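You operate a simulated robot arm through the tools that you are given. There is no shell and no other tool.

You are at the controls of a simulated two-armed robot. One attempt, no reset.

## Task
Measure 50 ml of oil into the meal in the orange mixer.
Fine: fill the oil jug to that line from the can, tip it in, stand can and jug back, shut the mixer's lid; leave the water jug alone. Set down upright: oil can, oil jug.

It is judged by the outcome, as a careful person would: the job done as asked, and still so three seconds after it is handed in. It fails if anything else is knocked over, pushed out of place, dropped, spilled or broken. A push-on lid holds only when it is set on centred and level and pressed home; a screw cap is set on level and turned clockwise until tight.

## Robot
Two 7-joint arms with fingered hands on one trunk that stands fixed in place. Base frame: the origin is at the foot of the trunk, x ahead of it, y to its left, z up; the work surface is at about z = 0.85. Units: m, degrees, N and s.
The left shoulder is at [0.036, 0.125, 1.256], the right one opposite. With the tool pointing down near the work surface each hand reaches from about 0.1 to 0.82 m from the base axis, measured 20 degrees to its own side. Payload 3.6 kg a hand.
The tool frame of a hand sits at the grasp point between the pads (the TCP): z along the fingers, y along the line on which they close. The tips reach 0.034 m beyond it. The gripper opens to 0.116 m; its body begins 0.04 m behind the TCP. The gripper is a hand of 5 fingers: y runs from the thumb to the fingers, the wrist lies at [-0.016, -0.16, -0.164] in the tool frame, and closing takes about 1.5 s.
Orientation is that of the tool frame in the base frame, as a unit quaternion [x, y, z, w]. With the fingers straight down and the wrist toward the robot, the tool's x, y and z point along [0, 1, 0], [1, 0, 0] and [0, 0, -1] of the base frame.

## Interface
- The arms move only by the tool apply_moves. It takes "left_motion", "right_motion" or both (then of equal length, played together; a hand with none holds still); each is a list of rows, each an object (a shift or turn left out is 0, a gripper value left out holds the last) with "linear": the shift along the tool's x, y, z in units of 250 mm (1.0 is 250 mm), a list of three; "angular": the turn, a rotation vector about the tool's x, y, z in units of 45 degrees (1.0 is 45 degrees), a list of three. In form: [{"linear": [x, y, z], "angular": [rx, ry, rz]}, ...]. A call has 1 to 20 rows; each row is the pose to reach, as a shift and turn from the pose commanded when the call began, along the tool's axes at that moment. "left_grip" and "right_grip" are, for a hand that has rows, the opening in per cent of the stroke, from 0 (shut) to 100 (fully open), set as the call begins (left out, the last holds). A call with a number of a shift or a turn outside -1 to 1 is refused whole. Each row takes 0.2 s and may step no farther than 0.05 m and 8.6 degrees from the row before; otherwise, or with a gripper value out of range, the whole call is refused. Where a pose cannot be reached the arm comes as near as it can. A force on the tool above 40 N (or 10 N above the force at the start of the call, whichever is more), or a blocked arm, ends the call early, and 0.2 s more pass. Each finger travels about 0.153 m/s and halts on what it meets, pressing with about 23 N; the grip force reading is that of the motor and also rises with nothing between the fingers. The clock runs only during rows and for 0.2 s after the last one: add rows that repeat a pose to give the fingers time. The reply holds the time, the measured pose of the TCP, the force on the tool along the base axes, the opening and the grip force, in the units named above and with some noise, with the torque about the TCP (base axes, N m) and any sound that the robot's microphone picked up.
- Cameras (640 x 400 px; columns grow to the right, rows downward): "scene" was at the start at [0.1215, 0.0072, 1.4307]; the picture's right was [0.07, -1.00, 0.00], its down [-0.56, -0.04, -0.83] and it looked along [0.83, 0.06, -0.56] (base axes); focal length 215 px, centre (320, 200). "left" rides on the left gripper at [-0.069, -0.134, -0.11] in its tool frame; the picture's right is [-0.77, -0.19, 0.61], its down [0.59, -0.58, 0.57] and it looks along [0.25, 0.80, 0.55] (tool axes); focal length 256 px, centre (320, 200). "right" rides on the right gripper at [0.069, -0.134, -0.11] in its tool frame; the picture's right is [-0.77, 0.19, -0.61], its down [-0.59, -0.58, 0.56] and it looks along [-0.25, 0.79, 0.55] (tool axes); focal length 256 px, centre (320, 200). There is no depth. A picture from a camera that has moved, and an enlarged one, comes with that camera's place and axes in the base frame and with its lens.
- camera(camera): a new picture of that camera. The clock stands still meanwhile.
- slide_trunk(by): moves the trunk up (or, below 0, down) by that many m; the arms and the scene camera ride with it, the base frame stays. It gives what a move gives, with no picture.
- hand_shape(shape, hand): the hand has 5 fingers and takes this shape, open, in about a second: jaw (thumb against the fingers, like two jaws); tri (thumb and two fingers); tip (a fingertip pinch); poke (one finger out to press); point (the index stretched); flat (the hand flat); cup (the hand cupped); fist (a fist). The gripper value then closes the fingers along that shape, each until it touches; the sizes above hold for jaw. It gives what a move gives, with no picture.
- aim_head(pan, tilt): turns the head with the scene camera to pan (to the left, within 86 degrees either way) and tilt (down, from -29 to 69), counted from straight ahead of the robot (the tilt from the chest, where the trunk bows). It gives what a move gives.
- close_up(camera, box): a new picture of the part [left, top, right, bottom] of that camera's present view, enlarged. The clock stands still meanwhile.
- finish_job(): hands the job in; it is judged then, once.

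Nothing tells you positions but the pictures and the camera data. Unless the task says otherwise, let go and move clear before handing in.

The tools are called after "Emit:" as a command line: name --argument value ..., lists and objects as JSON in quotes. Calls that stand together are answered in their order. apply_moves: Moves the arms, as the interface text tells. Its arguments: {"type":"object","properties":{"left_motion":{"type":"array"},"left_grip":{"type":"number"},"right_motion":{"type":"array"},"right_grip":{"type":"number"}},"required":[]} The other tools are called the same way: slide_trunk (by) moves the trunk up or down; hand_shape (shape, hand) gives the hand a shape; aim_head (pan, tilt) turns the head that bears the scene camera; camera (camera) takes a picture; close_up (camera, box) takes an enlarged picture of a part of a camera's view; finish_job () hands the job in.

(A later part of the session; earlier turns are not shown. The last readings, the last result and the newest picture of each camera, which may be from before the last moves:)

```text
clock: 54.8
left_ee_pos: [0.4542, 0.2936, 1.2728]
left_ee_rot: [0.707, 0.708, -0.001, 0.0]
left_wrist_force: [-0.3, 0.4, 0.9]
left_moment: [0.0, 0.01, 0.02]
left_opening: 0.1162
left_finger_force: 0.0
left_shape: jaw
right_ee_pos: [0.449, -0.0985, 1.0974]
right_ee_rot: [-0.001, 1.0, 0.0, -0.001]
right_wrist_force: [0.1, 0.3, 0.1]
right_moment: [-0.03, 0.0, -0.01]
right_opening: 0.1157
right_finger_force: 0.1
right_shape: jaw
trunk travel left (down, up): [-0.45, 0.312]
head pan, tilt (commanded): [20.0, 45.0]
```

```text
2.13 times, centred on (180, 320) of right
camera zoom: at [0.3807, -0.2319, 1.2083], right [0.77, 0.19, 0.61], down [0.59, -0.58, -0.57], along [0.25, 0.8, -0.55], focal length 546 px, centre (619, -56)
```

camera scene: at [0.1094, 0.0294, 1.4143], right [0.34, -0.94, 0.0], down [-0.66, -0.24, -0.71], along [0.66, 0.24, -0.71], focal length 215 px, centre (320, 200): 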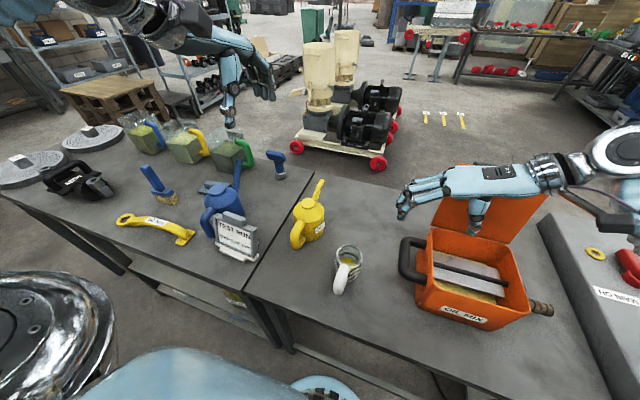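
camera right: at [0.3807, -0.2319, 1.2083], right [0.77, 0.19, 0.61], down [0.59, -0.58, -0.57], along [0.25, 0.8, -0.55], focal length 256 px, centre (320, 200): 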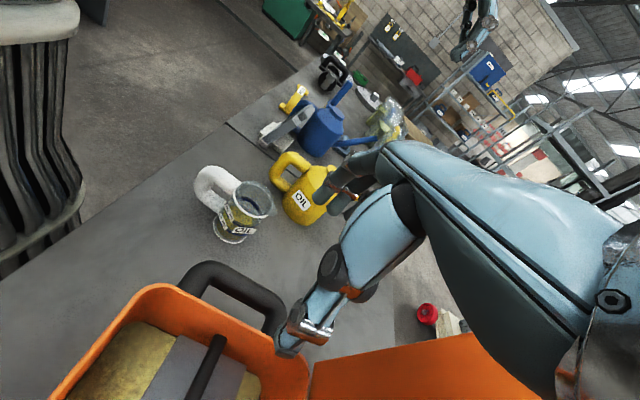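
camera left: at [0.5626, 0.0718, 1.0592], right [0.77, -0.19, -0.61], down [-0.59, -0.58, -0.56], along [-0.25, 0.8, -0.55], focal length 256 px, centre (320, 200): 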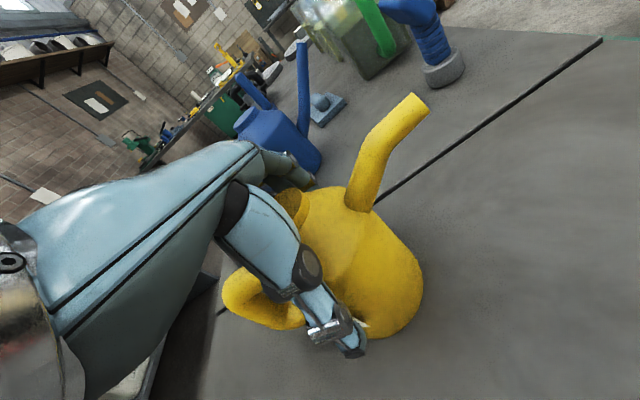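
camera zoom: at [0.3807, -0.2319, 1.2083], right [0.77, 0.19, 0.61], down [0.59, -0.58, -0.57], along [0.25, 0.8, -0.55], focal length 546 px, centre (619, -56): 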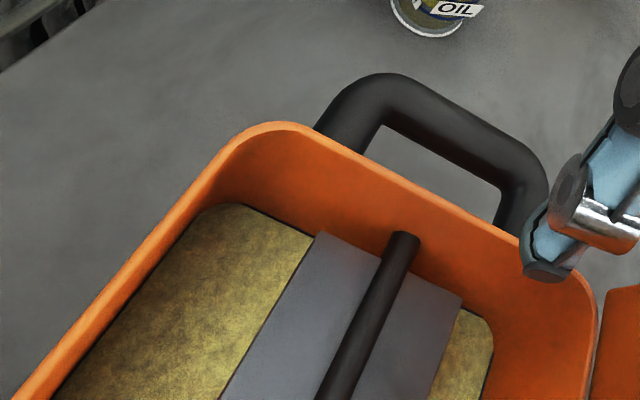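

The handle is a big thick U, and the oil looks to be at the 50 ml ring. I'll zoom further to double-check the level from this side.

Emit:
close_up --camera "right" --box '[218, 175, 262, 222]'

Emit:
close_up --camera "right" --box '[226, 188, 250, 210]'

```text
8.51 times, centred on (240, 198) of right
camera zoom: at [0.3807, -0.2319, 1.2083], right [0.77, 0.19, 0.61], down [0.59, -0.58, -0.57], along [0.25, 0.8, -0.55], focal length 2179 px, centre (1001, 213)
```

zoom: 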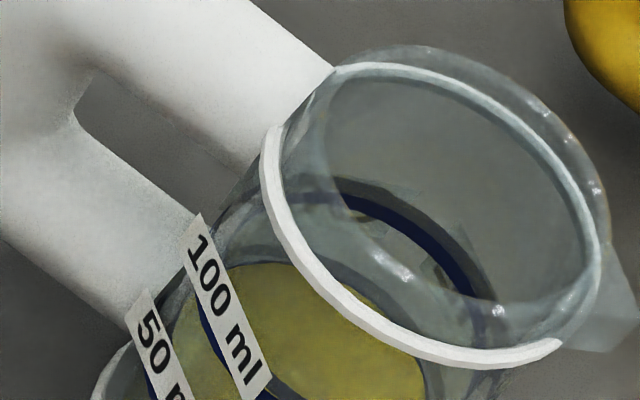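

```text
16.00 times, centred on (238, 199) of right
camera zoom: at [0.3807, -0.2319, 1.2083], right [0.77, 0.19, 0.61], down [0.59, -0.58, -0.57], along [0.25, 0.8, -0.55], focal length 4096 px, centre (1632, 216)
```

zoom: 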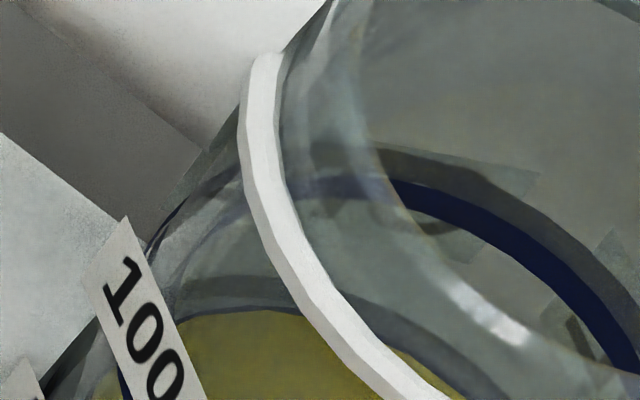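

The side view agrees: the oil edge sits in the 50 ml ring. The handle's vertical bar is at x≈0.328, and its top bar is at z≈0.929 with a tube about 22 mm thick. I'll pitch the right hand so the fingers point 50° down-forward, ready for the handle.

Emit:
apply_moves --right_motion '[{"angular": [0, 0, -0.11]}, {"angular": [0, 0, -0.222]}, {"angular": [0, 0, -0.222]}]'

Emit:
apply_moves --right_motion '[{"angular": [0, -0.15, 0]}, {"angular": [0, -0.3, 0]}, {"angular": [0, -0.45, 0]}, {"angular": [0, -0.6, 0]}, {"angular": [0, -0.75, 0]}, {"angular": [0, -0.889, 0]}, {"angular": [0, -0.889, 0]}]'

Emit:
camera --camera "scene"

```text
clock: 55.6
left_ee_pos: [0.4542, 0.2936, 1.2739]
left_ee_rot: [0.707, 0.707, 0.0, -0.001]
left_wrist_force: [-0.3, -0.3, 0.2]
left_moment: [0.01, 0.01, -0.01]
left_opening: 0.1158
left_finger_force: 0.0
left_shape: jaw
right_ee_pos: [0.4484, -0.098, 1.0995]
right_ee_rot: [-0.089, 0.996, 0.001, 0.0]
right_wrist_force: [-0.4, 0.5, 0.2]
right_moment: [0.01, -0.01, 0.02]
right_opening: 0.116
right_finger_force: 0.0
right_shape: jaw
trunk travel left (down, up): [-0.45, 0.312]
head pan, tilt (commanded): [20.0, 45.0]
```

```text
clock: 57.2
left_ee_pos: [0.4548, 0.2936, 1.2729]
left_ee_rot: [0.706, 0.708, -0.001, -0.001]
left_wrist_force: [-0.2, 0.0, 0.0]
left_moment: [-0.01, 0.0, -0.02]
left_opening: 0.1159
left_finger_force: 0.2
left_shape: jaw
right_ee_pos: [0.4489, -0.099, 1.0985]
right_ee_rot: [-0.082, 0.936, 0.03, 0.341]
right_wrist_force: [-0.9, 0.0, 0.5]
right_moment: [0.0, 0.04, -0.02]
right_opening: 0.1158
right_finger_force: 0.1
right_shape: jaw
trunk travel left (down, up): [-0.45, 0.312]
head pan, tilt (commanded): [20.0, 45.0]
```

```text
taken
camera scene: at [0.1095, 0.0293, 1.4142], right [0.34, -0.94, 0.0], down [-0.66, -0.24, -0.71], along [0.66, 0.24, -0.71], focal length 215 px, centre (320, 200)
```

scene: 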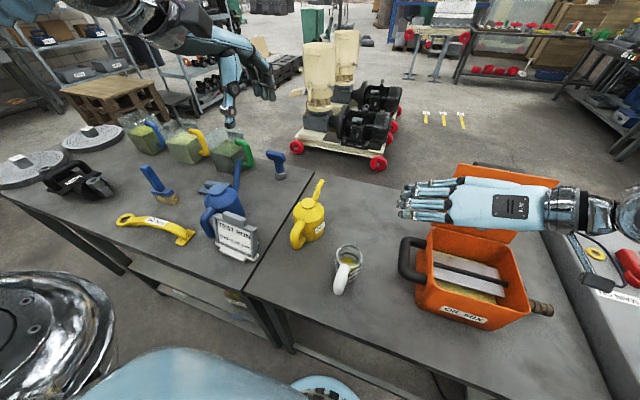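

Orientation is as planned. Moving over to hover above the jug's handle.

Emit:
apply_moves --right_motion '[{"linear": [0.05, 0.09, -0.015]}, {"linear": [0.105, 0.19, -0.033]}, {"linear": [0.16, 0.29, -0.05]}, {"linear": [0.22, 0.4, -0.068]}, {"linear": [0.275, 0.5, -0.086]}, {"linear": [0.33, 0.6, -0.103]}, {"linear": [0.384, 0.703, -0.12]}, {"linear": [0.384, 0.703, -0.12]}]'

Emit:
camera --camera "scene"

Emit:
camera --camera "right"

```text
clock: 59.0
left_ee_pos: [0.4541, 0.2927, 1.2747]
left_ee_rot: [0.707, 0.708, -0.001, -0.002]
left_wrist_force: [-0.3, 0.5, -0.7]
left_moment: [0.05, 0.03, 0.01]
left_opening: 0.1158
left_finger_force: 0.0
left_shape: jaw
right_ee_pos: [0.3315, 0.0555, 1.0624]
right_ee_rot: [-0.084, 0.933, 0.029, 0.348]
right_wrist_force: [-1.2, 0.1, -0.2]
right_moment: [0.01, -0.03, 0.02]
right_opening: 0.116
right_finger_force: 0.1
right_shape: jaw
right hand out of reach, approached as far as the arm can: row 7
trunk travel left (down, up): [-0.45, 0.312]
head pan, tilt (commanded): [20.0, 45.0]
```

```text
taken
camera scene: at [0.11, 0.0285, 1.4142], right [0.34, -0.94, 0.0], down [-0.67, -0.24, -0.71], along [0.66, 0.24, -0.71], focal length 215 px, centre (320, 200)
```

scene: 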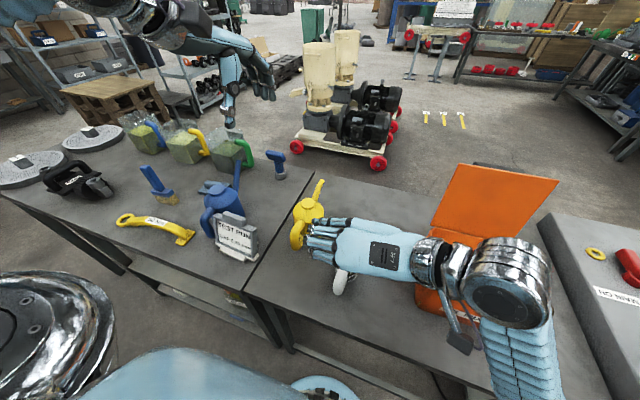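

```text
taken
camera right: at [0.2338, -0.0987, 1.103], right [0.15, 0.22, 0.96], down [0.9, -0.42, -0.04], along [0.4, 0.88, -0.26], focal length 256 px, centre (320, 200)
```

right: 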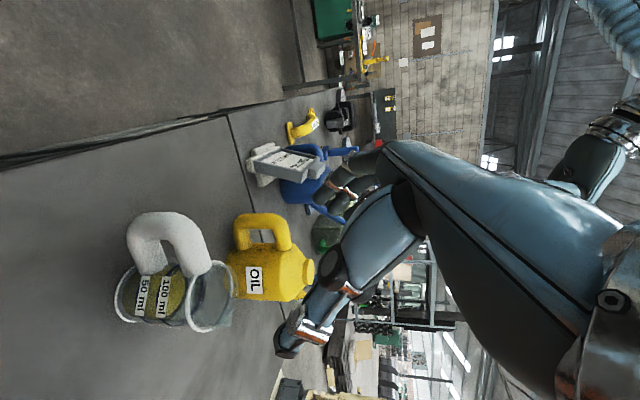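

The arm is close to its reach limit here, about 4 mm off. This camera view shows the jug nearly from the side, so I'll check the level again.

Emit:
close_up --camera "right" --box '[100, 200, 260, 345]'

Emit:
close_up --camera "scene" --box '[290, 200, 390, 310]'

```text
2.76 times, centred on (180, 272) of right
camera zoom: at [0.2338, -0.0987, 1.103], right [0.15, 0.22, 0.96], down [0.9, -0.42, -0.04], along [0.4, 0.88, -0.26], focal length 706 px, centre (706, 0)
```

zoom: 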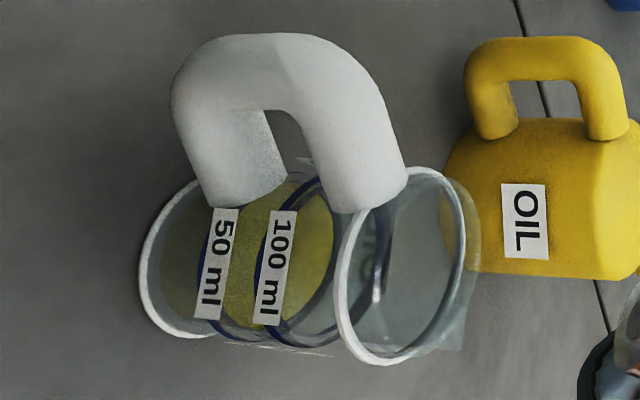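

```text
3.64 times, centred on (340, 255) of scene
camera zoom: at [0.11, 0.0285, 1.4142], right [0.34, -0.94, 0.0], down [-0.67, -0.24, -0.71], along [0.66, 0.24, -0.71], focal length 782 px, centre (247, 0)
```

zoom: 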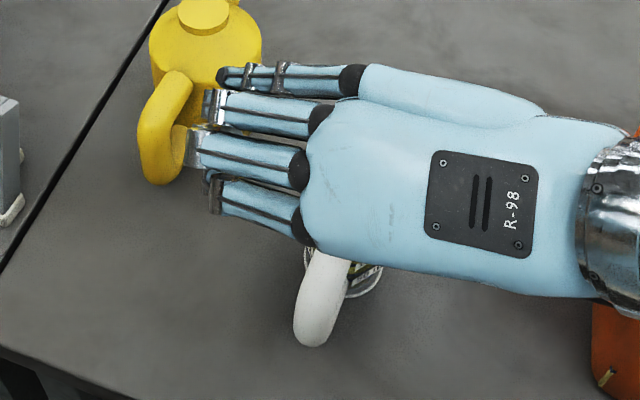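

I'll descend straight down halfway and see whether the arm tracks better lower down.

Emit:
apply_moves --right_motion '[{"linear": [0.045, 0, 0.0536]}, {"linear": [0.09, 0, 0.1072]}, {"linear": [0.135, 0, 0.1608]}, {"linear": [0.18, 0, 0.2144]}, {"linear": [0.18, 0, 0.2144]}]'

Emit:
camera --camera "right"

Emit:
close_up --camera "scene" --box '[290, 200, 390, 310]'

```text
clock: 60.2
left_ee_pos: [0.454, 0.2939, 1.2732]
left_ee_rot: [0.707, 0.707, 0.0, -0.001]
left_wrist_force: [-0.4, -0.5, 0.4]
left_moment: [0.03, 0.03, 0.04]
left_opening: 0.1158
left_finger_force: 0.1
left_shape: jaw
right_ee_pos: [0.327, 0.0567, 0.9914]
right_ee_rot: [-0.082, 0.936, 0.029, 0.341]
right_wrist_force: [0.2, -0.5, 0.1]
right_moment: [-0.01, 0.0, 0.02]
right_opening: 0.1161
right_finger_force: 0.0
right_shape: jaw
trunk travel left (down, up): [-0.45, 0.312]
head pan, tilt (commanded): [20.0, 45.0]
```

```text
taken
camera right: at [0.2289, -0.096, 1.0318], right [0.16, 0.22, 0.96], down [0.9, -0.43, -0.05], along [0.4, 0.88, -0.27], focal length 256 px, centre (320, 200)
```

right: 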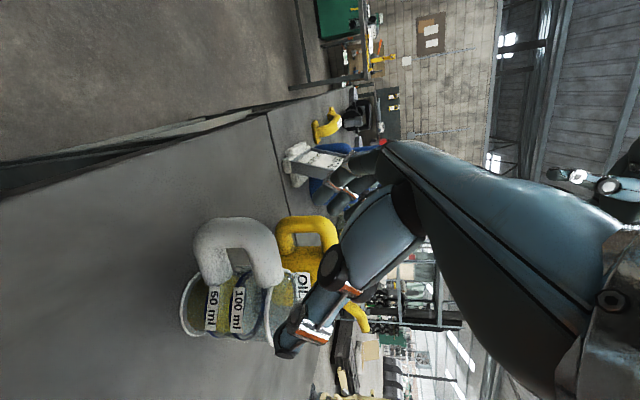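

```text
3.64 times, centred on (340, 255) of scene
camera zoom: at [0.1093, 0.0295, 1.4143], right [0.34, -0.94, 0.0], down [-0.66, -0.24, -0.71], along [0.66, 0.24, -0.71], focal length 782 px, centre (247, 0)
```

zoom: 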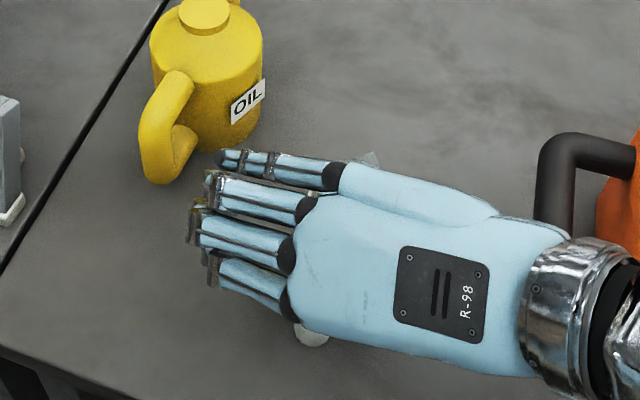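

The arm tracks exactly here, and the thumb and fingers have good clearance on both sides. Descending to the handle.

Emit:
apply_moves --right_motion '[{"linear": [0.039, 0.013, 0.047]}, {"linear": [0.078, 0.013, 0.094]}, {"linear": [0.117, 0.013, 0.141]}, {"linear": [0.156, 0.013, 0.188]}, {"linear": [0.156, 0.013, 0.188]}]'

Emit:
camera --camera "right"

Emit:
close_up --camera "scene" --box '[290, 220, 390, 330]'

```text
clock: 61.4
left_ee_pos: [0.4529, 0.2929, 1.2732]
left_ee_rot: [0.707, 0.707, 0.0, -0.001]
left_wrist_force: [0.9, 0.6, -0.3]
left_moment: [0.04, 0.03, 0.02]
left_opening: 0.1159
left_finger_force: 0.0
left_shape: jaw
right_ee_pos: [0.3268, 0.062, 0.9297]
right_ee_rot: [-0.082, 0.936, 0.03, 0.341]
right_wrist_force: [0.9, 0.3, -0.8]
right_moment: [-0.03, -0.01, 0.01]
right_opening: 0.1161
right_finger_force: 0.1
right_shape: jaw
trunk travel left (down, up): [-0.45, 0.312]
head pan, tilt (commanded): [20.0, 45.0]
```

```text
taken
camera right: at [0.2286, -0.0929, 0.97], right [0.16, 0.22, 0.96], down [0.9, -0.43, -0.05], along [0.4, 0.88, -0.27], focal length 256 px, centre (320, 200)
```

right: 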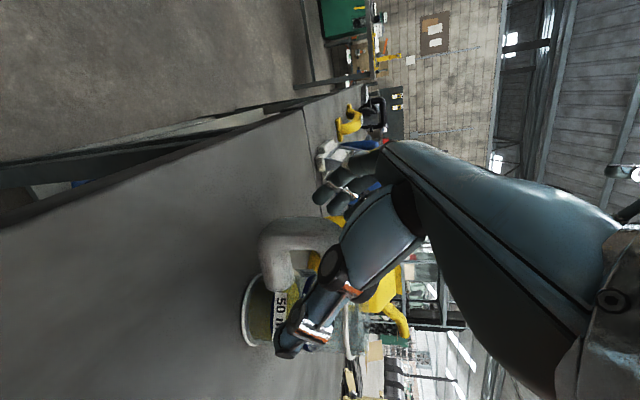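

```text
3.64 times, centred on (340, 275) of scene
camera zoom: at [0.1092, 0.0294, 1.4143], right [0.34, -0.94, 0.0], down [-0.66, -0.24, -0.71], along [0.66, 0.24, -0.71], focal length 782 px, centre (247, -73)
```

zoom: 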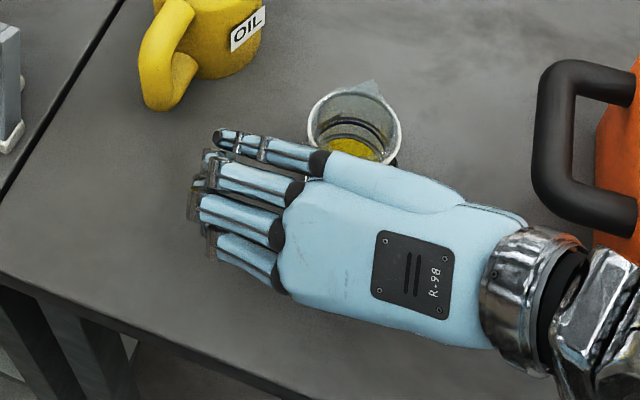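

Hand is over the handle with the jug mouth clear in front. Lowering the last 15 mm.

Emit:
apply_moves --right_motion '[{"linear": [0.013, -0.004, 0.016]}, {"linear": [0.026, -0.004, 0.032]}, {"linear": [0.039, -0.004, 0.0476]}, {"linear": [0.039, -0.004, 0.0476]}]'

Emit:
camera --camera "right"

Emit:
close_up --camera "scene" --box '[310, 240, 380, 310]'

```text
clock: 62.4
left_ee_pos: [0.4535, 0.2934, 1.2739]
left_ee_rot: [0.707, 0.707, 0.001, 0.0]
left_wrist_force: [0.3, -0.1, 0.2]
left_moment: [0.0, 0.02, 0.01]
left_opening: 0.1157
left_finger_force: 0.1
left_shape: jaw
right_ee_pos: [0.3271, 0.0596, 0.9144]
right_ee_rot: [-0.083, 0.936, 0.03, 0.341]
right_wrist_force: [0.0, 0.7, -0.5]
right_moment: [-0.02, 0.0, -0.02]
right_opening: 0.116
right_finger_force: 0.0
right_shape: jaw
trunk travel left (down, up): [-0.45, 0.312]
head pan, tilt (commanded): [20.0, 45.0]
```

```text
taken
camera right: at [0.229, -0.0937, 0.9551], right [0.16, 0.22, 0.96], down [0.9, -0.43, -0.05], along [0.4, 0.88, -0.27], focal length 256 px, centre (320, 200)
```

right: 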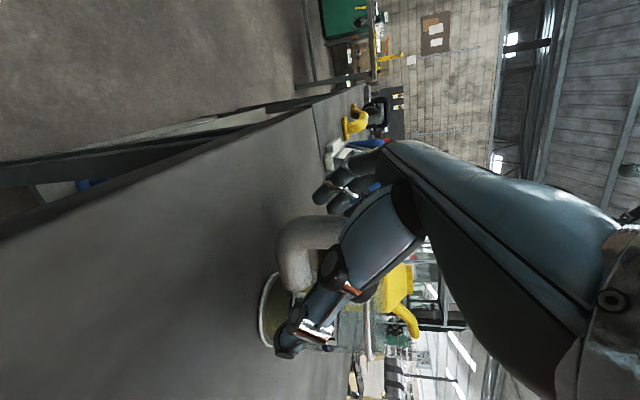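

```text
5.71 times, centred on (345, 275) of scene
camera zoom: at [0.1092, 0.0293, 1.4143], right [0.34, -0.94, 0.0], down [-0.66, -0.24, -0.71], along [0.66, 0.24, -0.71], focal length 1229 px, centre (177, -229)
```

zoom: 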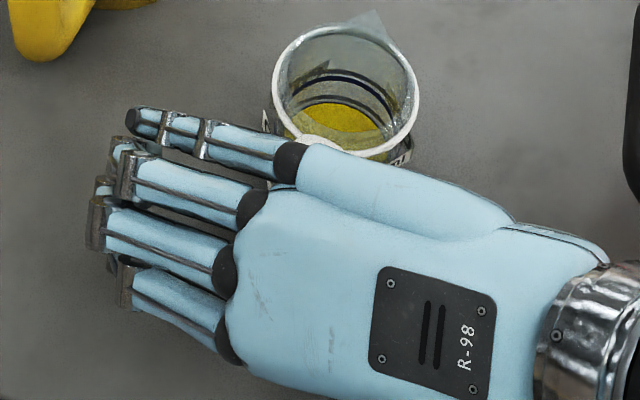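

All clear. I'll close the right hand in two stages, starting part way.

Emit:
apply_moves --right_motion '[{"linear": [0, 0, 0]}, {"linear": [0, 0, 0]}, {"linear": [0, 0, 0]}, {"linear": [0, 0, 0]}, {"linear": [0, 0, 0]}]' --right_grip 40

Emit:
camera --camera "right"

Emit:
close_up --camera "scene" --box '[310, 240, 380, 310]'

```text
clock: 63.6
left_ee_pos: [0.4532, 0.293, 1.2734]
left_ee_rot: [0.707, 0.707, 0.0, 0.0]
left_wrist_force: [-0.1, 0.5, 0.1]
left_moment: [0.0, 0.03, 0.0]
left_opening: 0.1159
left_finger_force: 0.1
left_shape: jaw
right_ee_pos: [0.3264, 0.0595, 0.9152]
right_ee_rot: [-0.082, 0.936, 0.03, 0.341]
right_wrist_force: [-0.8, 0.6, 0.0]
right_moment: [-0.02, -0.01, 0.0]
right_opening: 0.0466
right_finger_force: 0.2
right_shape: jaw
trunk travel left (down, up): [-0.45, 0.312]
head pan, tilt (commanded): [20.0, 45.0]
```

```text
taken
camera right: at [0.229, -0.0937, 0.9552], right [0.16, 0.22, 0.96], down [0.9, -0.43, -0.05], along [0.4, 0.88, -0.27], focal length 256 px, centre (320, 200)
```

right: 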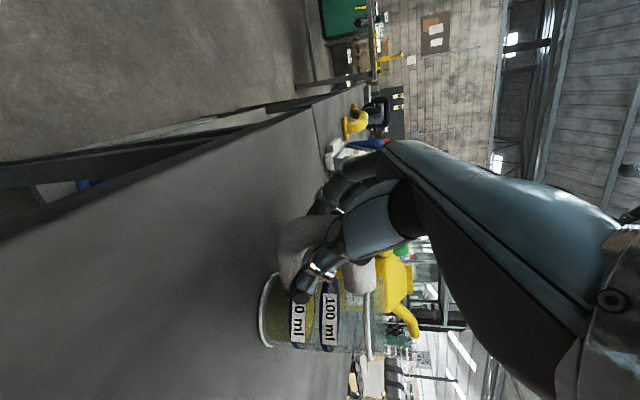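

```text
5.71 times, centred on (345, 275) of scene
camera zoom: at [0.1093, 0.0293, 1.4143], right [0.34, -0.94, 0.0], down [-0.66, -0.24, -0.71], along [0.66, 0.24, -0.71], focal length 1229 px, centre (177, -229)
```

zoom: 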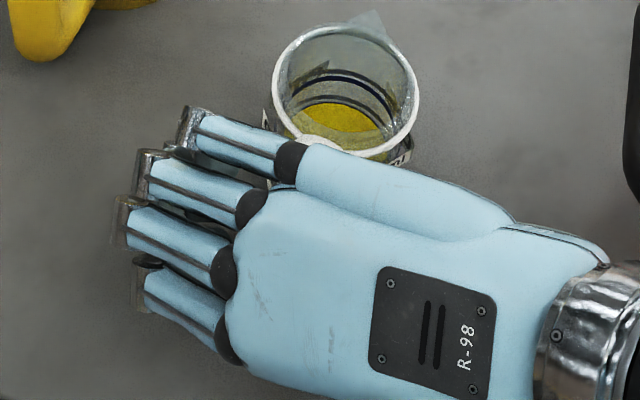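

The handle lies between thumb and fingers and the jug has not moved. Closing to a full grip.

Emit:
apply_moves --right_motion '[{"linear": [0, 0, 0]}, {"linear": [0, 0, 0]}, {"linear": [0, 0, 0]}, {"linear": [0, 0, 0]}, {"linear": [0, 0, 0]}, {"linear": [0, 0, 0]}]' --right_grip 0

Emit:
camera --camera "right"

Emit:
close_up --camera "scene" --box '[310, 240, 380, 310]'

```text
clock: 65.0
left_ee_pos: [0.4545, 0.2939, 1.2739]
left_ee_rot: [0.707, 0.707, 0.0, 0.0]
left_wrist_force: [-0.3, 0.7, 0.5]
left_moment: [-0.02, -0.03, 0.0]
left_opening: 0.1157
left_finger_force: 0.1
left_shape: jaw
right_ee_pos: [0.3271, 0.0596, 0.9153]
right_ee_rot: [-0.082, 0.936, 0.029, 0.341]
right_wrist_force: [0.4, -0.1, 0.9]
right_moment: [0.06, -0.05, 0.0]
right_opening: 0.0113
right_finger_force: 23.5
right_shape: jaw
trunk travel left (down, up): [-0.45, 0.312]
head pan, tilt (commanded): [20.0, 45.0]
```

```text
taken
camera right: at [0.229, -0.0937, 0.9552], right [0.16, 0.22, 0.96], down [0.9, -0.43, -0.05], along [0.4, 0.88, -0.27], focal length 256 px, centre (320, 200)
```

right: 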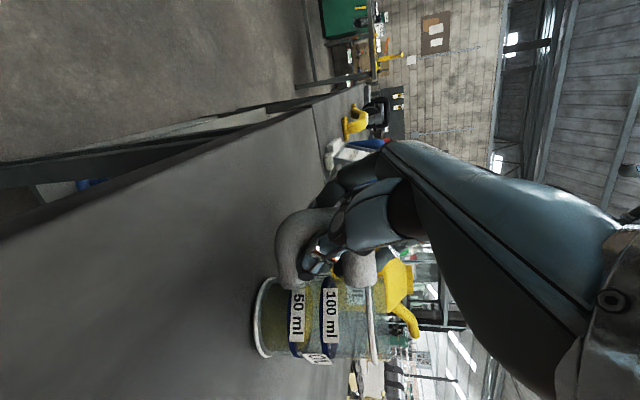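

```text
5.71 times, centred on (345, 275) of scene
camera zoom: at [0.1094, 0.0293, 1.4142], right [0.34, -0.94, 0.0], down [-0.66, -0.24, -0.71], along [0.66, 0.24, -0.71], focal length 1229 px, centre (177, -229)
```

zoom: 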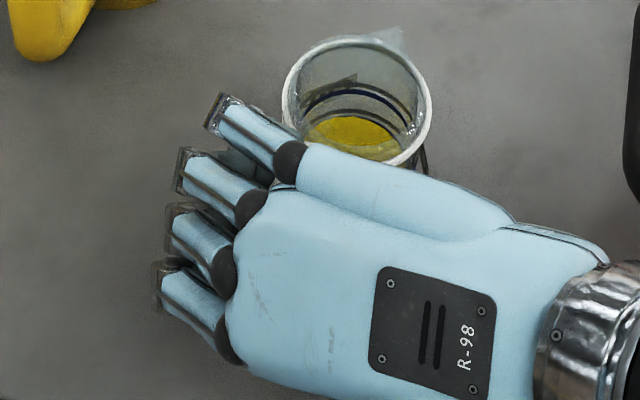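

The hand has gripped (11 mm, 23.5 N), but the jug turned a little in the process. I'll look closely at how the handle is held.

Emit:
close_up --camera "right" --box '[240, 160, 420, 370]'

Emit:
close_up --camera "scene" --box '[320, 235, 375, 290]'

```text
1.90 times, centred on (330, 265) of right
camera zoom: at [0.229, -0.0937, 0.9552], right [0.16, 0.22, 0.96], down [0.9, -0.43, -0.05], along [0.4, 0.88, -0.27], focal length 488 px, centre (301, 76)
```

zoom: 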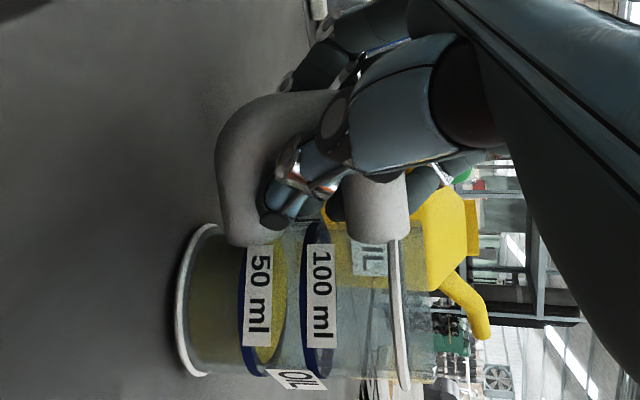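

```text
7.27 times, centred on (348, 262) of scene
camera zoom: at [0.1094, 0.0293, 1.4142], right [0.34, -0.94, 0.0], down [-0.66, -0.24, -0.71], along [0.66, 0.24, -0.71], focal length 1564 px, centre (120, -254)
```

zoom: 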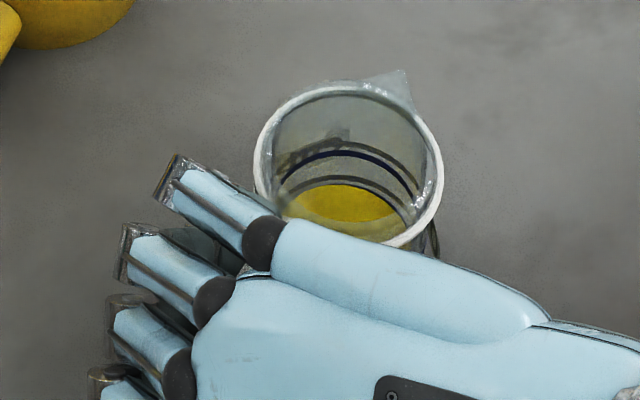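

The thumb's tip has curled into the handle's hole while its middle presses on the top-back corner, a hooking grip. I'll test it with a very small lift.

Emit:
apply_moves --right_motion '[{"linear": [-0.0052, 0, -0.006]}, {"linear": [-0.0103, 0, -0.0123]}, {"linear": [-0.0206, 0, -0.0245]}, {"linear": [-0.0206, 0, -0.0245]}]'

Emit:
close_up --camera "right" --box '[240, 160, 420, 370]'

Emit:
close_up --camera "scene" --box '[320, 235, 375, 290]'

```text
clock: 66.0
left_ee_pos: [0.4549, 0.2938, 1.2738]
left_ee_rot: [0.707, 0.707, -0.001, 0.0]
left_wrist_force: [0.0, -0.5, -0.6]
left_moment: [-0.01, 0.01, 0.02]
left_opening: 0.1161
left_finger_force: 0.0
left_shape: jaw
right_ee_pos: [0.3267, 0.0602, 0.9228]
right_ee_rot: [-0.082, 0.936, 0.03, 0.34]
right_wrist_force: [0.3, 0.0, -2.3]
right_moment: [0.03, 0.1, 0.01]
right_opening: 0.0111
right_finger_force: 22.9
right_shape: jaw
trunk travel left (down, up): [-0.45, 0.312]
head pan, tilt (commanded): [20.0, 45.0]
```

```text
1.90 times, centred on (330, 265) of right
camera zoom: at [0.2292, -0.0935, 0.9634], right [0.16, 0.22, 0.96], down [0.9, -0.43, -0.05], along [0.4, 0.88, -0.27], focal length 488 px, centre (301, 76)
```

zoom: 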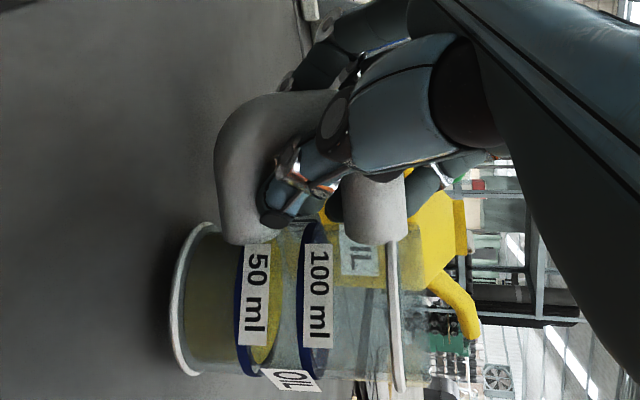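

```text
7.27 times, centred on (348, 262) of scene
camera zoom: at [0.1094, 0.0293, 1.4142], right [0.34, -0.94, 0.0], down [-0.66, -0.24, -0.71], along [0.66, 0.24, -0.71], focal length 1564 px, centre (120, -254)
```

zoom: 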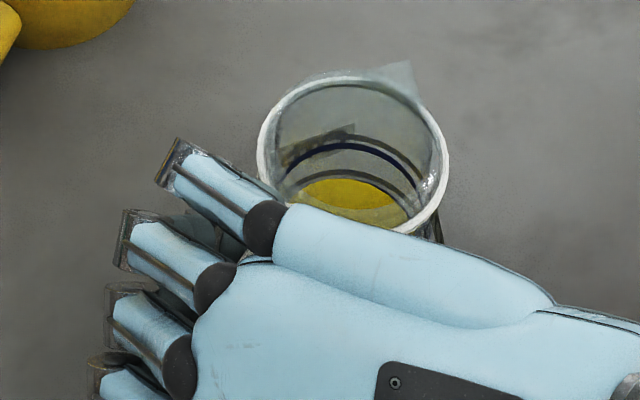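

The jug lifted cleanly at 2.3 N and tilted only a couple of degrees, so the hold is sound. I'll raise it further and check again.

Emit:
apply_moves --right_motion '[{"linear": [-0.02, 0, -0.024]}, {"linear": [-0.05, 0, -0.06]}, {"linear": [-0.09, 0, -0.107]}, {"linear": [-0.1286, 0, -0.1532]}, {"linear": [-0.1286, 0, -0.1532]}]'

Emit:
close_up --camera "right" --box '[200, 140, 460, 400]'

Emit:
close_up --camera "scene" --box '[310, 220, 390, 300]'

```text
clock: 67.2
left_ee_pos: [0.4548, 0.2935, 1.2747]
left_ee_rot: [0.707, 0.707, 0.0, 0.0]
left_wrist_force: [0.3, 0.0, 0.4]
left_moment: [-0.02, 0.02, 0.0]
left_opening: 0.1159
left_finger_force: 0.0
left_shape: jaw
right_ee_pos: [0.3271, 0.0608, 0.9738]
right_ee_rot: [-0.082, 0.936, 0.029, 0.34]
right_wrist_force: [0.4, 0.0, -2.2]
right_moment: [0.02, 0.12, 0.03]
right_opening: 0.0115
right_finger_force: 23.1
right_shape: jaw
trunk travel left (down, up): [-0.45, 0.312]
head pan, tilt (commanded): [20.0, 45.0]
```

```text
1.54 times, centred on (330, 270) of right
camera zoom: at [0.2292, -0.0926, 1.0138], right [0.16, 0.22, 0.96], down [0.9, -0.43, -0.06], along [0.4, 0.88, -0.27], focal length 394 px, centre (305, 92)
```

zoom: 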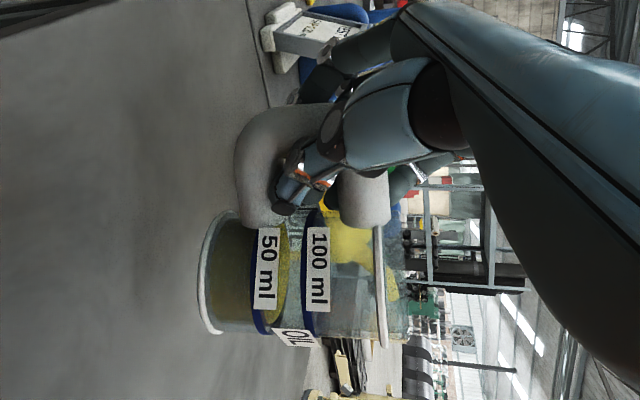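

```text
5.00 times, centred on (350, 260) of scene
camera zoom: at [0.1094, 0.0293, 1.4142], right [0.34, -0.94, 0.0], down [-0.66, -0.24, -0.71], along [0.66, 0.24, -0.71], focal length 1075 px, centre (170, -100)
```

zoom: 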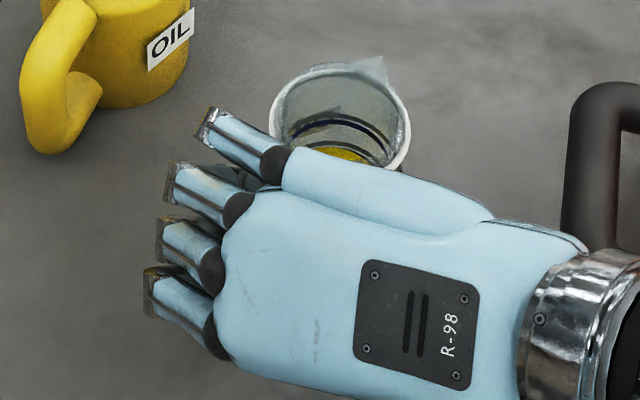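

The jug is held steady and upright with its spout pointing about −15°. Now I'll raise it and swing it clockwise toward the mixer's left side, staying level.

Emit:
apply_moves --right_motion '[{"linear": [-0.052, -0.02, -0.045], "angular": [0.05, 0, 0.06]}, {"linear": [-0.11, -0.045, -0.09], "angular": [0.12, 0, 0.143]}, {"linear": [-0.17, -0.08, -0.135], "angular": [0.2, 0, 0.238]}, {"linear": [-0.225, -0.12, -0.175], "angular": [0.285, 0, 0.34]}, {"linear": [-0.28, -0.16, -0.215], "angular": [0.37, 0, 0.441]}, {"linear": [-0.33, -0.2, -0.25], "angular": [0.455, 0, 0.542]}, {"linear": [-0.38, -0.235, -0.28], "angular": [0.54, 0, 0.643]}, {"linear": [-0.41, -0.26, -0.3], "angular": [0.61, 0, 0.727]}, {"linear": [-0.4216, -0.2696, -0.3052], "angular": [0.643, 0, 0.766]}, {"linear": [-0.4216, -0.2696, -0.3052], "angular": [0.643, 0, 0.766]}]'

Emit:
aim_head --pan -15 --tilt 42

Emit:
camera --camera "scene"

Emit:
camera --camera "right"

```text
clock: 68.7
left_ee_pos: [0.4532, 0.3091, 1.2721]
left_ee_rot: [0.707, 0.707, -0.004, 0.004]
left_wrist_force: [-1.1, 1.4, 0.2]
left_moment: [-0.03, -0.03, 0.02]
left_opening: 0.1163
left_finger_force: 0.0
left_shape: jaw
right_ee_pos: [0.3647, -0.072, 0.9541]
right_ee_rot: [0.05, 0.893, -0.195, 0.403]
right_wrist_force: [-1.5, -0.5, -1.9]
right_moment: [0.1, 0.06, -0.03]
right_opening: 0.0085
right_finger_force: 22.4
right_shape: jaw
right hand out of reach, approached as far as the arm can: row 3, 4, 5, 6, 7
trunk travel left (down, up): [-0.45, 0.312]
head pan, tilt (commanded): [20.0, 45.0]
stopped in row 7 (right hand): the force on the tool passed its limit at 46 N (the readings are from after the stop); the commanded pose is now the measured one
```

```text
clock: 69.7
left_ee_pos: [0.4548, 0.2904, 1.2736]
left_ee_rot: [0.708, 0.706, 0.0, -0.001]
left_wrist_force: [-0.4, -0.1, -0.5]
left_moment: [0.0, 0.01, -0.06]
left_opening: 0.1159
left_finger_force: 0.1
left_shape: jaw
right_ee_pos: [0.3701, -0.0874, 0.9529]
right_ee_rot: [0.053, 0.89, -0.191, 0.411]
right_wrist_force: [0.6, -0.8, -3.0]
right_moment: [0.04, 0.02, 0.01]
right_opening: 0.0083
right_finger_force: 23.1
right_shape: jaw
trunk travel left (down, up): [-0.45, 0.312]
head pan, tilt (commanded): [-15.0, 42.0]
```

```text
taken
camera scene: at [0.1134, -0.0227, 1.4185], right [-0.26, -0.97, 0.0], down [-0.65, 0.17, -0.74], along [0.72, -0.19, -0.67], focal length 215 px, centre (320, 200)
```

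scene: 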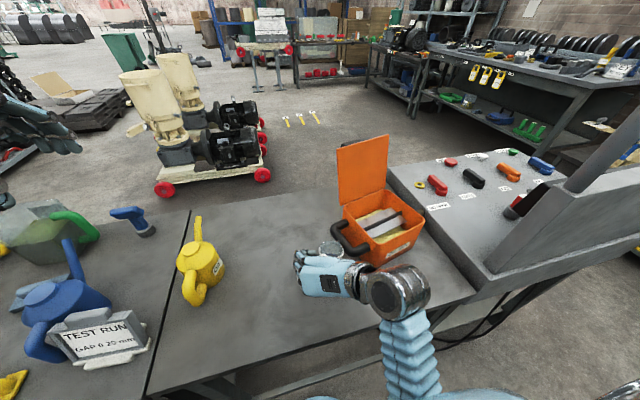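

```text
taken
camera right: at [0.2124, -0.173, 1.0062], right [0.12, 0.46, 0.88], down [0.65, -0.71, 0.28], along [0.75, 0.54, -0.38], focal length 256 px, centre (320, 200)
```

right: 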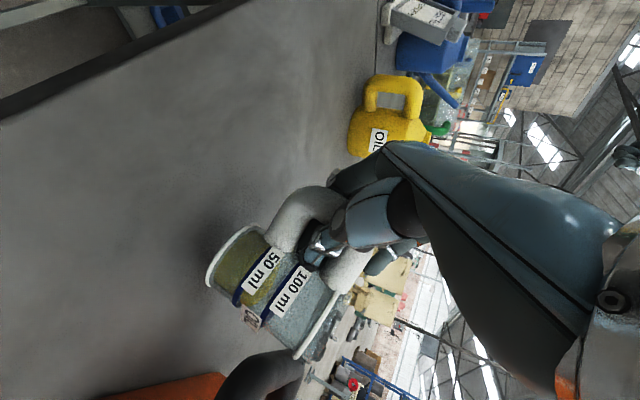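

The arm ran out of reach mid-swing, dipped low and hit something with 46 N. I must check the jug, the oil and the mixer before anything else.

Emit:
close_up --camera "scene" --box '[270, 180, 450, 320]'

Emit:
close_up --camera "right" --box '[180, 160, 400, 400]'

Emit:
camera --camera "left"

```text
2.86 times, centred on (360, 250) of scene
camera zoom: at [0.1134, -0.0227, 1.4185], right [-0.26, -0.97, 0.0], down [-0.65, 0.17, -0.74], along [0.72, -0.19, -0.67], focal length 614 px, centre (206, 57)
```

zoom: 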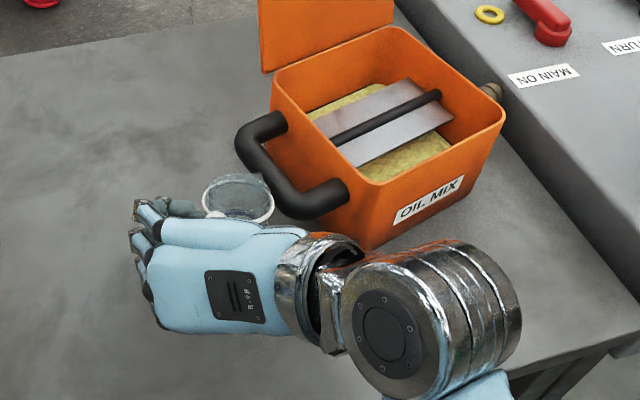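

```text
1.67 times, centred on (290, 280) of right
camera zoom: at [0.2124, -0.173, 1.0062], right [0.12, 0.46, 0.88], down [0.65, -0.71, 0.28], along [0.75, 0.54, -0.38], focal length 427 px, centre (370, 67)
```

zoom: 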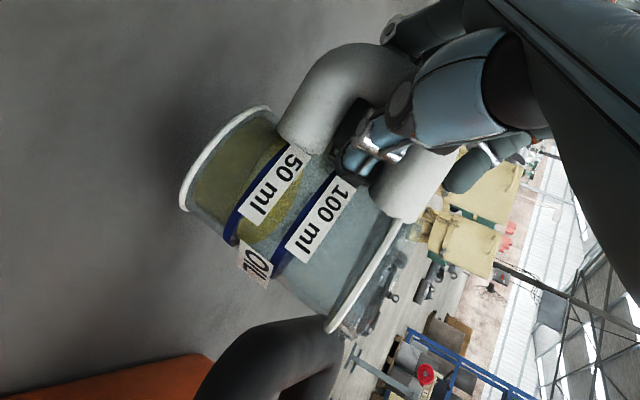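

```text
taken
camera left: at [0.3201, 0.2214, 1.3851], right [-0.19, -0.77, -0.61], down [-0.58, 0.59, -0.56], along [0.8, 0.25, -0.55], focal length 256 px, centre (320, 200)
```

left: 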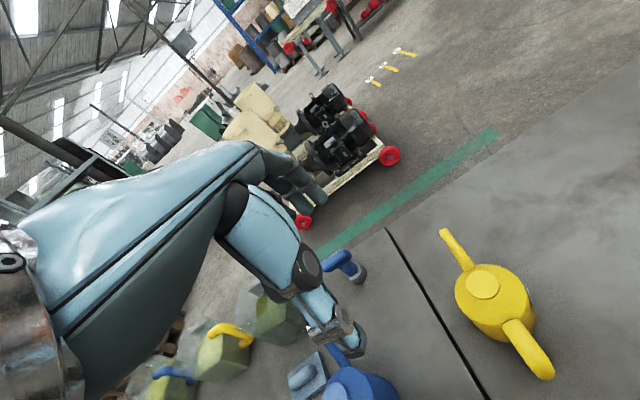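

The jug is still held with its oil, but the mixer has been pushed about 10 cm to the right and turned about 16°; I'll have to put it back. First I'll raise everything straight up with the trunk to get clear, without moving the arm joints.

Emit:
slide_trunk --by 0.1

Emit:
camera --camera "scene"

Emit:
camera --camera "right"

```text
clock: 71.1
left_ee_pos: [0.4521, 0.2939, 1.372]
left_ee_rot: [0.706, 0.708, -0.001, -0.001]
left_wrist_force: [0.6, -0.2, 0.3]
left_moment: [0.05, 0.03, 0.04]
left_opening: 0.1159
left_finger_force: 0.0
left_shape: jaw
right_ee_pos: [0.378, -0.0314, 1.0916]
right_ee_rot: [0.134, 0.905, -0.084, 0.396]
right_wrist_force: [0.6, -0.9, -2.7]
right_moment: [0.08, 0.04, -0.01]
right_opening: 0.0086
right_finger_force: 23.8
right_shape: jaw
trunk travel left (down, up): [-0.55, 0.212]
head pan, tilt (commanded): [-15.0, 42.0]
```

```text
taken
camera scene: at [0.0998, -0.0207, 1.519], right [-0.25, -0.97, 0.0], down [-0.65, 0.17, -0.74], along [0.72, -0.19, -0.67], focal length 215 px, centre (320, 200)
```

scene: 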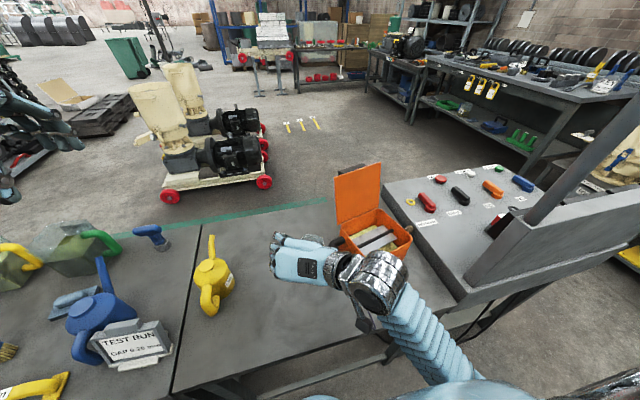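

```text
taken
camera right: at [0.2156, -0.1174, 1.1215], right [0.13, 0.2, 0.97], down [0.6, -0.8, 0.08], along [0.79, 0.57, -0.23], focal length 256 px, centre (320, 200)
```

right: 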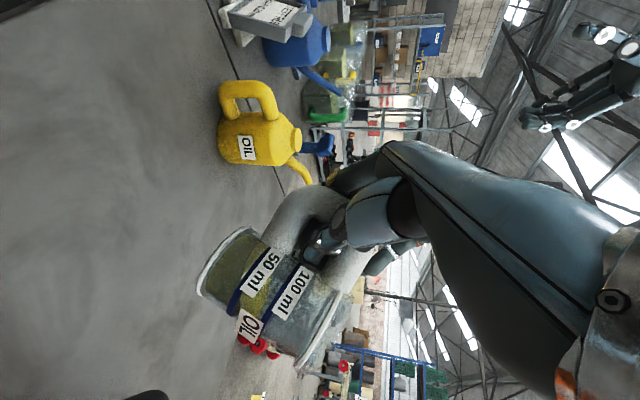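

The hand is clear now and the jug is nearly level with its oil. I'll raise the trunk another 10 cm so the right arm isn't folded so tightly against the chest.

Emit:
slide_trunk --by 0.1

Emit:
camera --camera "scene"

Emit:
close_up --camera "right" --box '[170, 170, 420, 400]'

```text
clock: 72.4
left_ee_pos: [0.4518, 0.2955, 1.4732]
left_ee_rot: [0.705, 0.709, -0.001, -0.001]
left_wrist_force: [-1.0, -0.2, 0.2]
left_moment: [0.02, -0.03, -0.04]
left_opening: 0.1157
left_finger_force: 0.1
left_shape: jaw
right_ee_pos: [0.3777, -0.0296, 1.1917]
right_ee_rot: [0.136, 0.904, -0.084, 0.396]
right_wrist_force: [0.4, 0.0, -2.8]
right_moment: [0.06, 0.03, 0.01]
right_opening: 0.0087
right_finger_force: 23.1
right_shape: jaw
trunk travel left (down, up): [-0.65, 0.112]
head pan, tilt (commanded): [-15.0, 42.0]
```

```text
taken
camera scene: at [0.0945, -0.0197, 1.6193], right [-0.25, -0.97, 0.0], down [-0.65, 0.17, -0.74], along [0.72, -0.19, -0.67], focal length 215 px, centre (320, 200)
```

scene: 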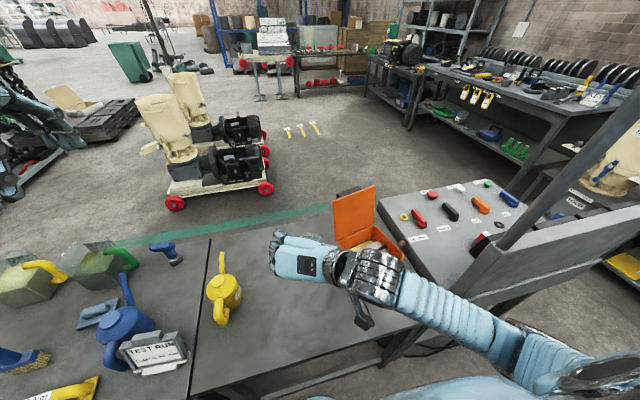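

```text
1.74 times, centred on (295, 285) of right
camera zoom: at [0.2156, -0.1169, 1.2216], right [0.13, 0.2, 0.97], down [0.6, -0.8, 0.08], along [0.79, 0.57, -0.23], focal length 445 px, centre (364, 52)
```

zoom: 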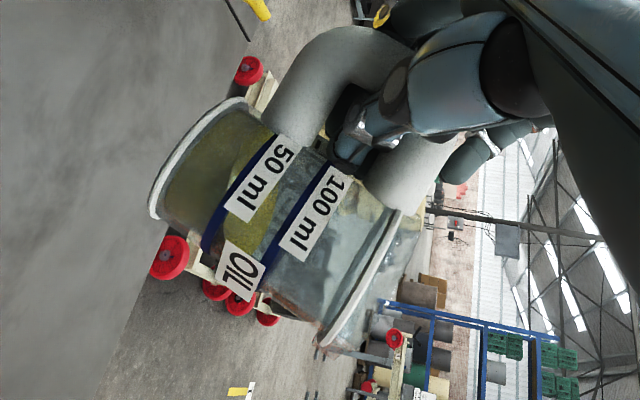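

The jug leans about 20° toward its spout side after the bump but still holds its oil. I'll move it slightly right and level it out at a safe height.

Emit:
apply_moves --right_motion '[{"linear": [0, -0.05, 0.042], "angular": [0.04, -0.025, -0.042]}, {"linear": [0, -0.1, 0.085], "angular": [0.08, -0.05, -0.084]}, {"linear": [-0.001, -0.15, 0.128], "angular": [0.12, -0.076, -0.126]}, {"linear": [-0.001, -0.2, 0.171], "angular": [0.16, -0.102, -0.168]}]'

Emit:
close_up --camera "right" --box '[170, 170, 420, 400]'

Emit:
camera --camera "scene"

```text
clock: 73.4
left_ee_pos: [0.4516, 0.2946, 1.4747]
left_ee_rot: [0.706, 0.709, -0.001, 0.0]
left_wrist_force: [-0.5, 0.1, -0.8]
left_moment: [-0.03, 0.0, 0.03]
left_opening: 0.1158
left_finger_force: 0.1
left_shape: jaw
right_ee_pos: [0.3925, -0.0911, 1.1666]
right_ee_rot: [0.095, 0.888, -0.172, 0.416]
right_wrist_force: [-0.8, -0.2, -1.9]
right_moment: [0.08, 0.04, -0.01]
right_opening: 0.0086
right_finger_force: 23.1
right_shape: jaw
trunk travel left (down, up): [-0.65, 0.112]
head pan, tilt (commanded): [-15.0, 42.0]
```

```text
1.74 times, centred on (295, 285) of right
camera zoom: at [0.229, -0.1697, 1.2097], right [0.12, 0.39, 0.91], down [0.59, -0.77, 0.25], along [0.8, 0.51, -0.32], focal length 445 px, centre (364, 52)
```

zoom: 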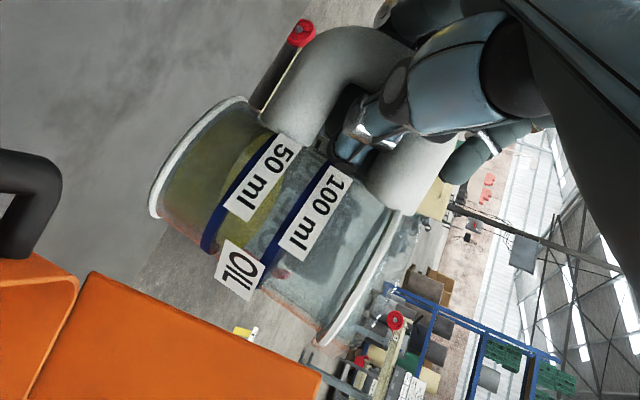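

```text
taken
camera scene: at [0.0943, -0.0204, 1.6194], right [-0.25, -0.97, 0.0], down [-0.65, 0.17, -0.74], along [0.72, -0.19, -0.67], focal length 215 px, centre (320, 200)
```

scene: 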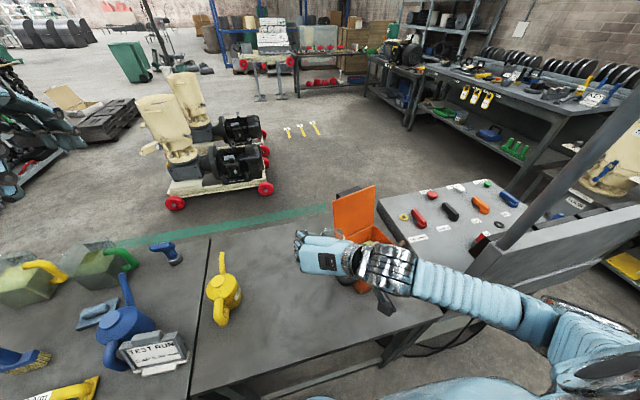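

The jug is now close to level and everything moved as predicted. Next I'll turn the spout toward the mixer (az −80°) and stage the jug just left of and above it.

Emit:
apply_moves --right_motion '[{"linear": [0.024, -0.031, 0.067], "angular": [0.095, 0.004, 0.029]}, {"linear": [0.048, -0.062, 0.134], "angular": [0.19, 0.008, 0.058]}, {"linear": [0.073, -0.0925, 0.2], "angular": [0.285, 0.0125, 0.087]}, {"linear": [0.073, -0.0925, 0.2], "angular": [0.285, 0.0125, 0.087]}]'

Emit:
close_up --camera "right" --box '[170, 170, 420, 400]'

Emit:
close_up --camera "scene" --box '[270, 170, 450, 330]'

```text
clock: 74.4
left_ee_pos: [0.4517, 0.2956, 1.4727]
left_ee_rot: [0.705, 0.709, -0.001, 0.0]
left_wrist_force: [0.4, -0.2, -0.3]
left_moment: [0.01, 0.0, 0.01]
left_opening: 0.1161
left_finger_force: 0.1
left_shape: jaw
right_ee_pos: [0.4086, -0.1308, 1.1283]
right_ee_rot: [0.173, 0.861, -0.256, 0.404]
right_wrist_force: [-0.6, -0.4, -2.9]
right_moment: [0.06, 0.0, -0.02]
right_opening: 0.0086
right_finger_force: 23.2
right_shape: jaw
trunk travel left (down, up): [-0.65, 0.112]
head pan, tilt (commanded): [-15.0, 42.0]
```

```text
1.74 times, centred on (295, 285) of right
camera zoom: at [0.232, -0.1688, 1.1747], right [0.19, 0.44, 0.88], down [0.41, -0.85, 0.33], along [0.89, 0.3, -0.35], focal length 445 px, centre (364, 52)
```

zoom: 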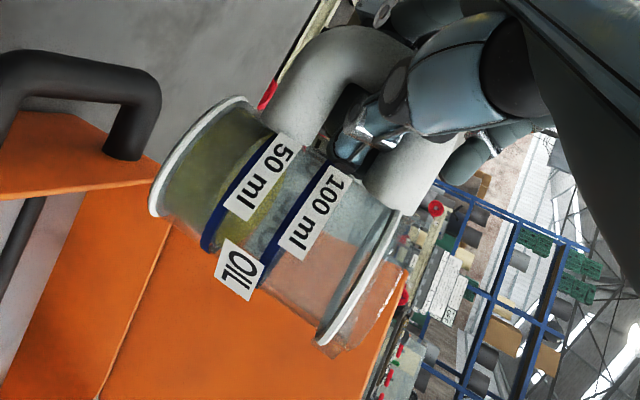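

```text
2.50 times, centred on (360, 250) of scene
camera zoom: at [0.0942, -0.0199, 1.6194], right [-0.25, -0.97, 0.0], down [-0.65, 0.17, -0.74], along [0.72, -0.19, -0.67], focal length 538 px, centre (220, 75)
```

zoom: 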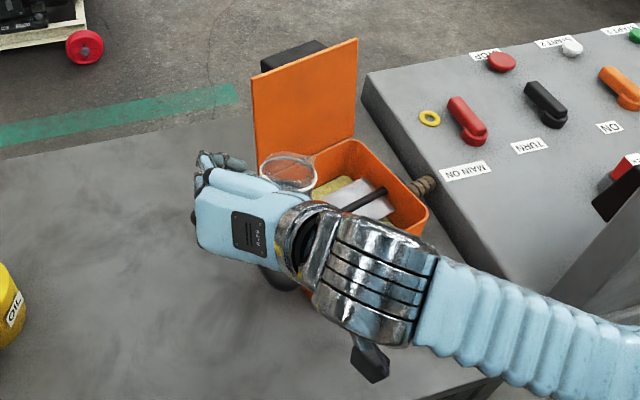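

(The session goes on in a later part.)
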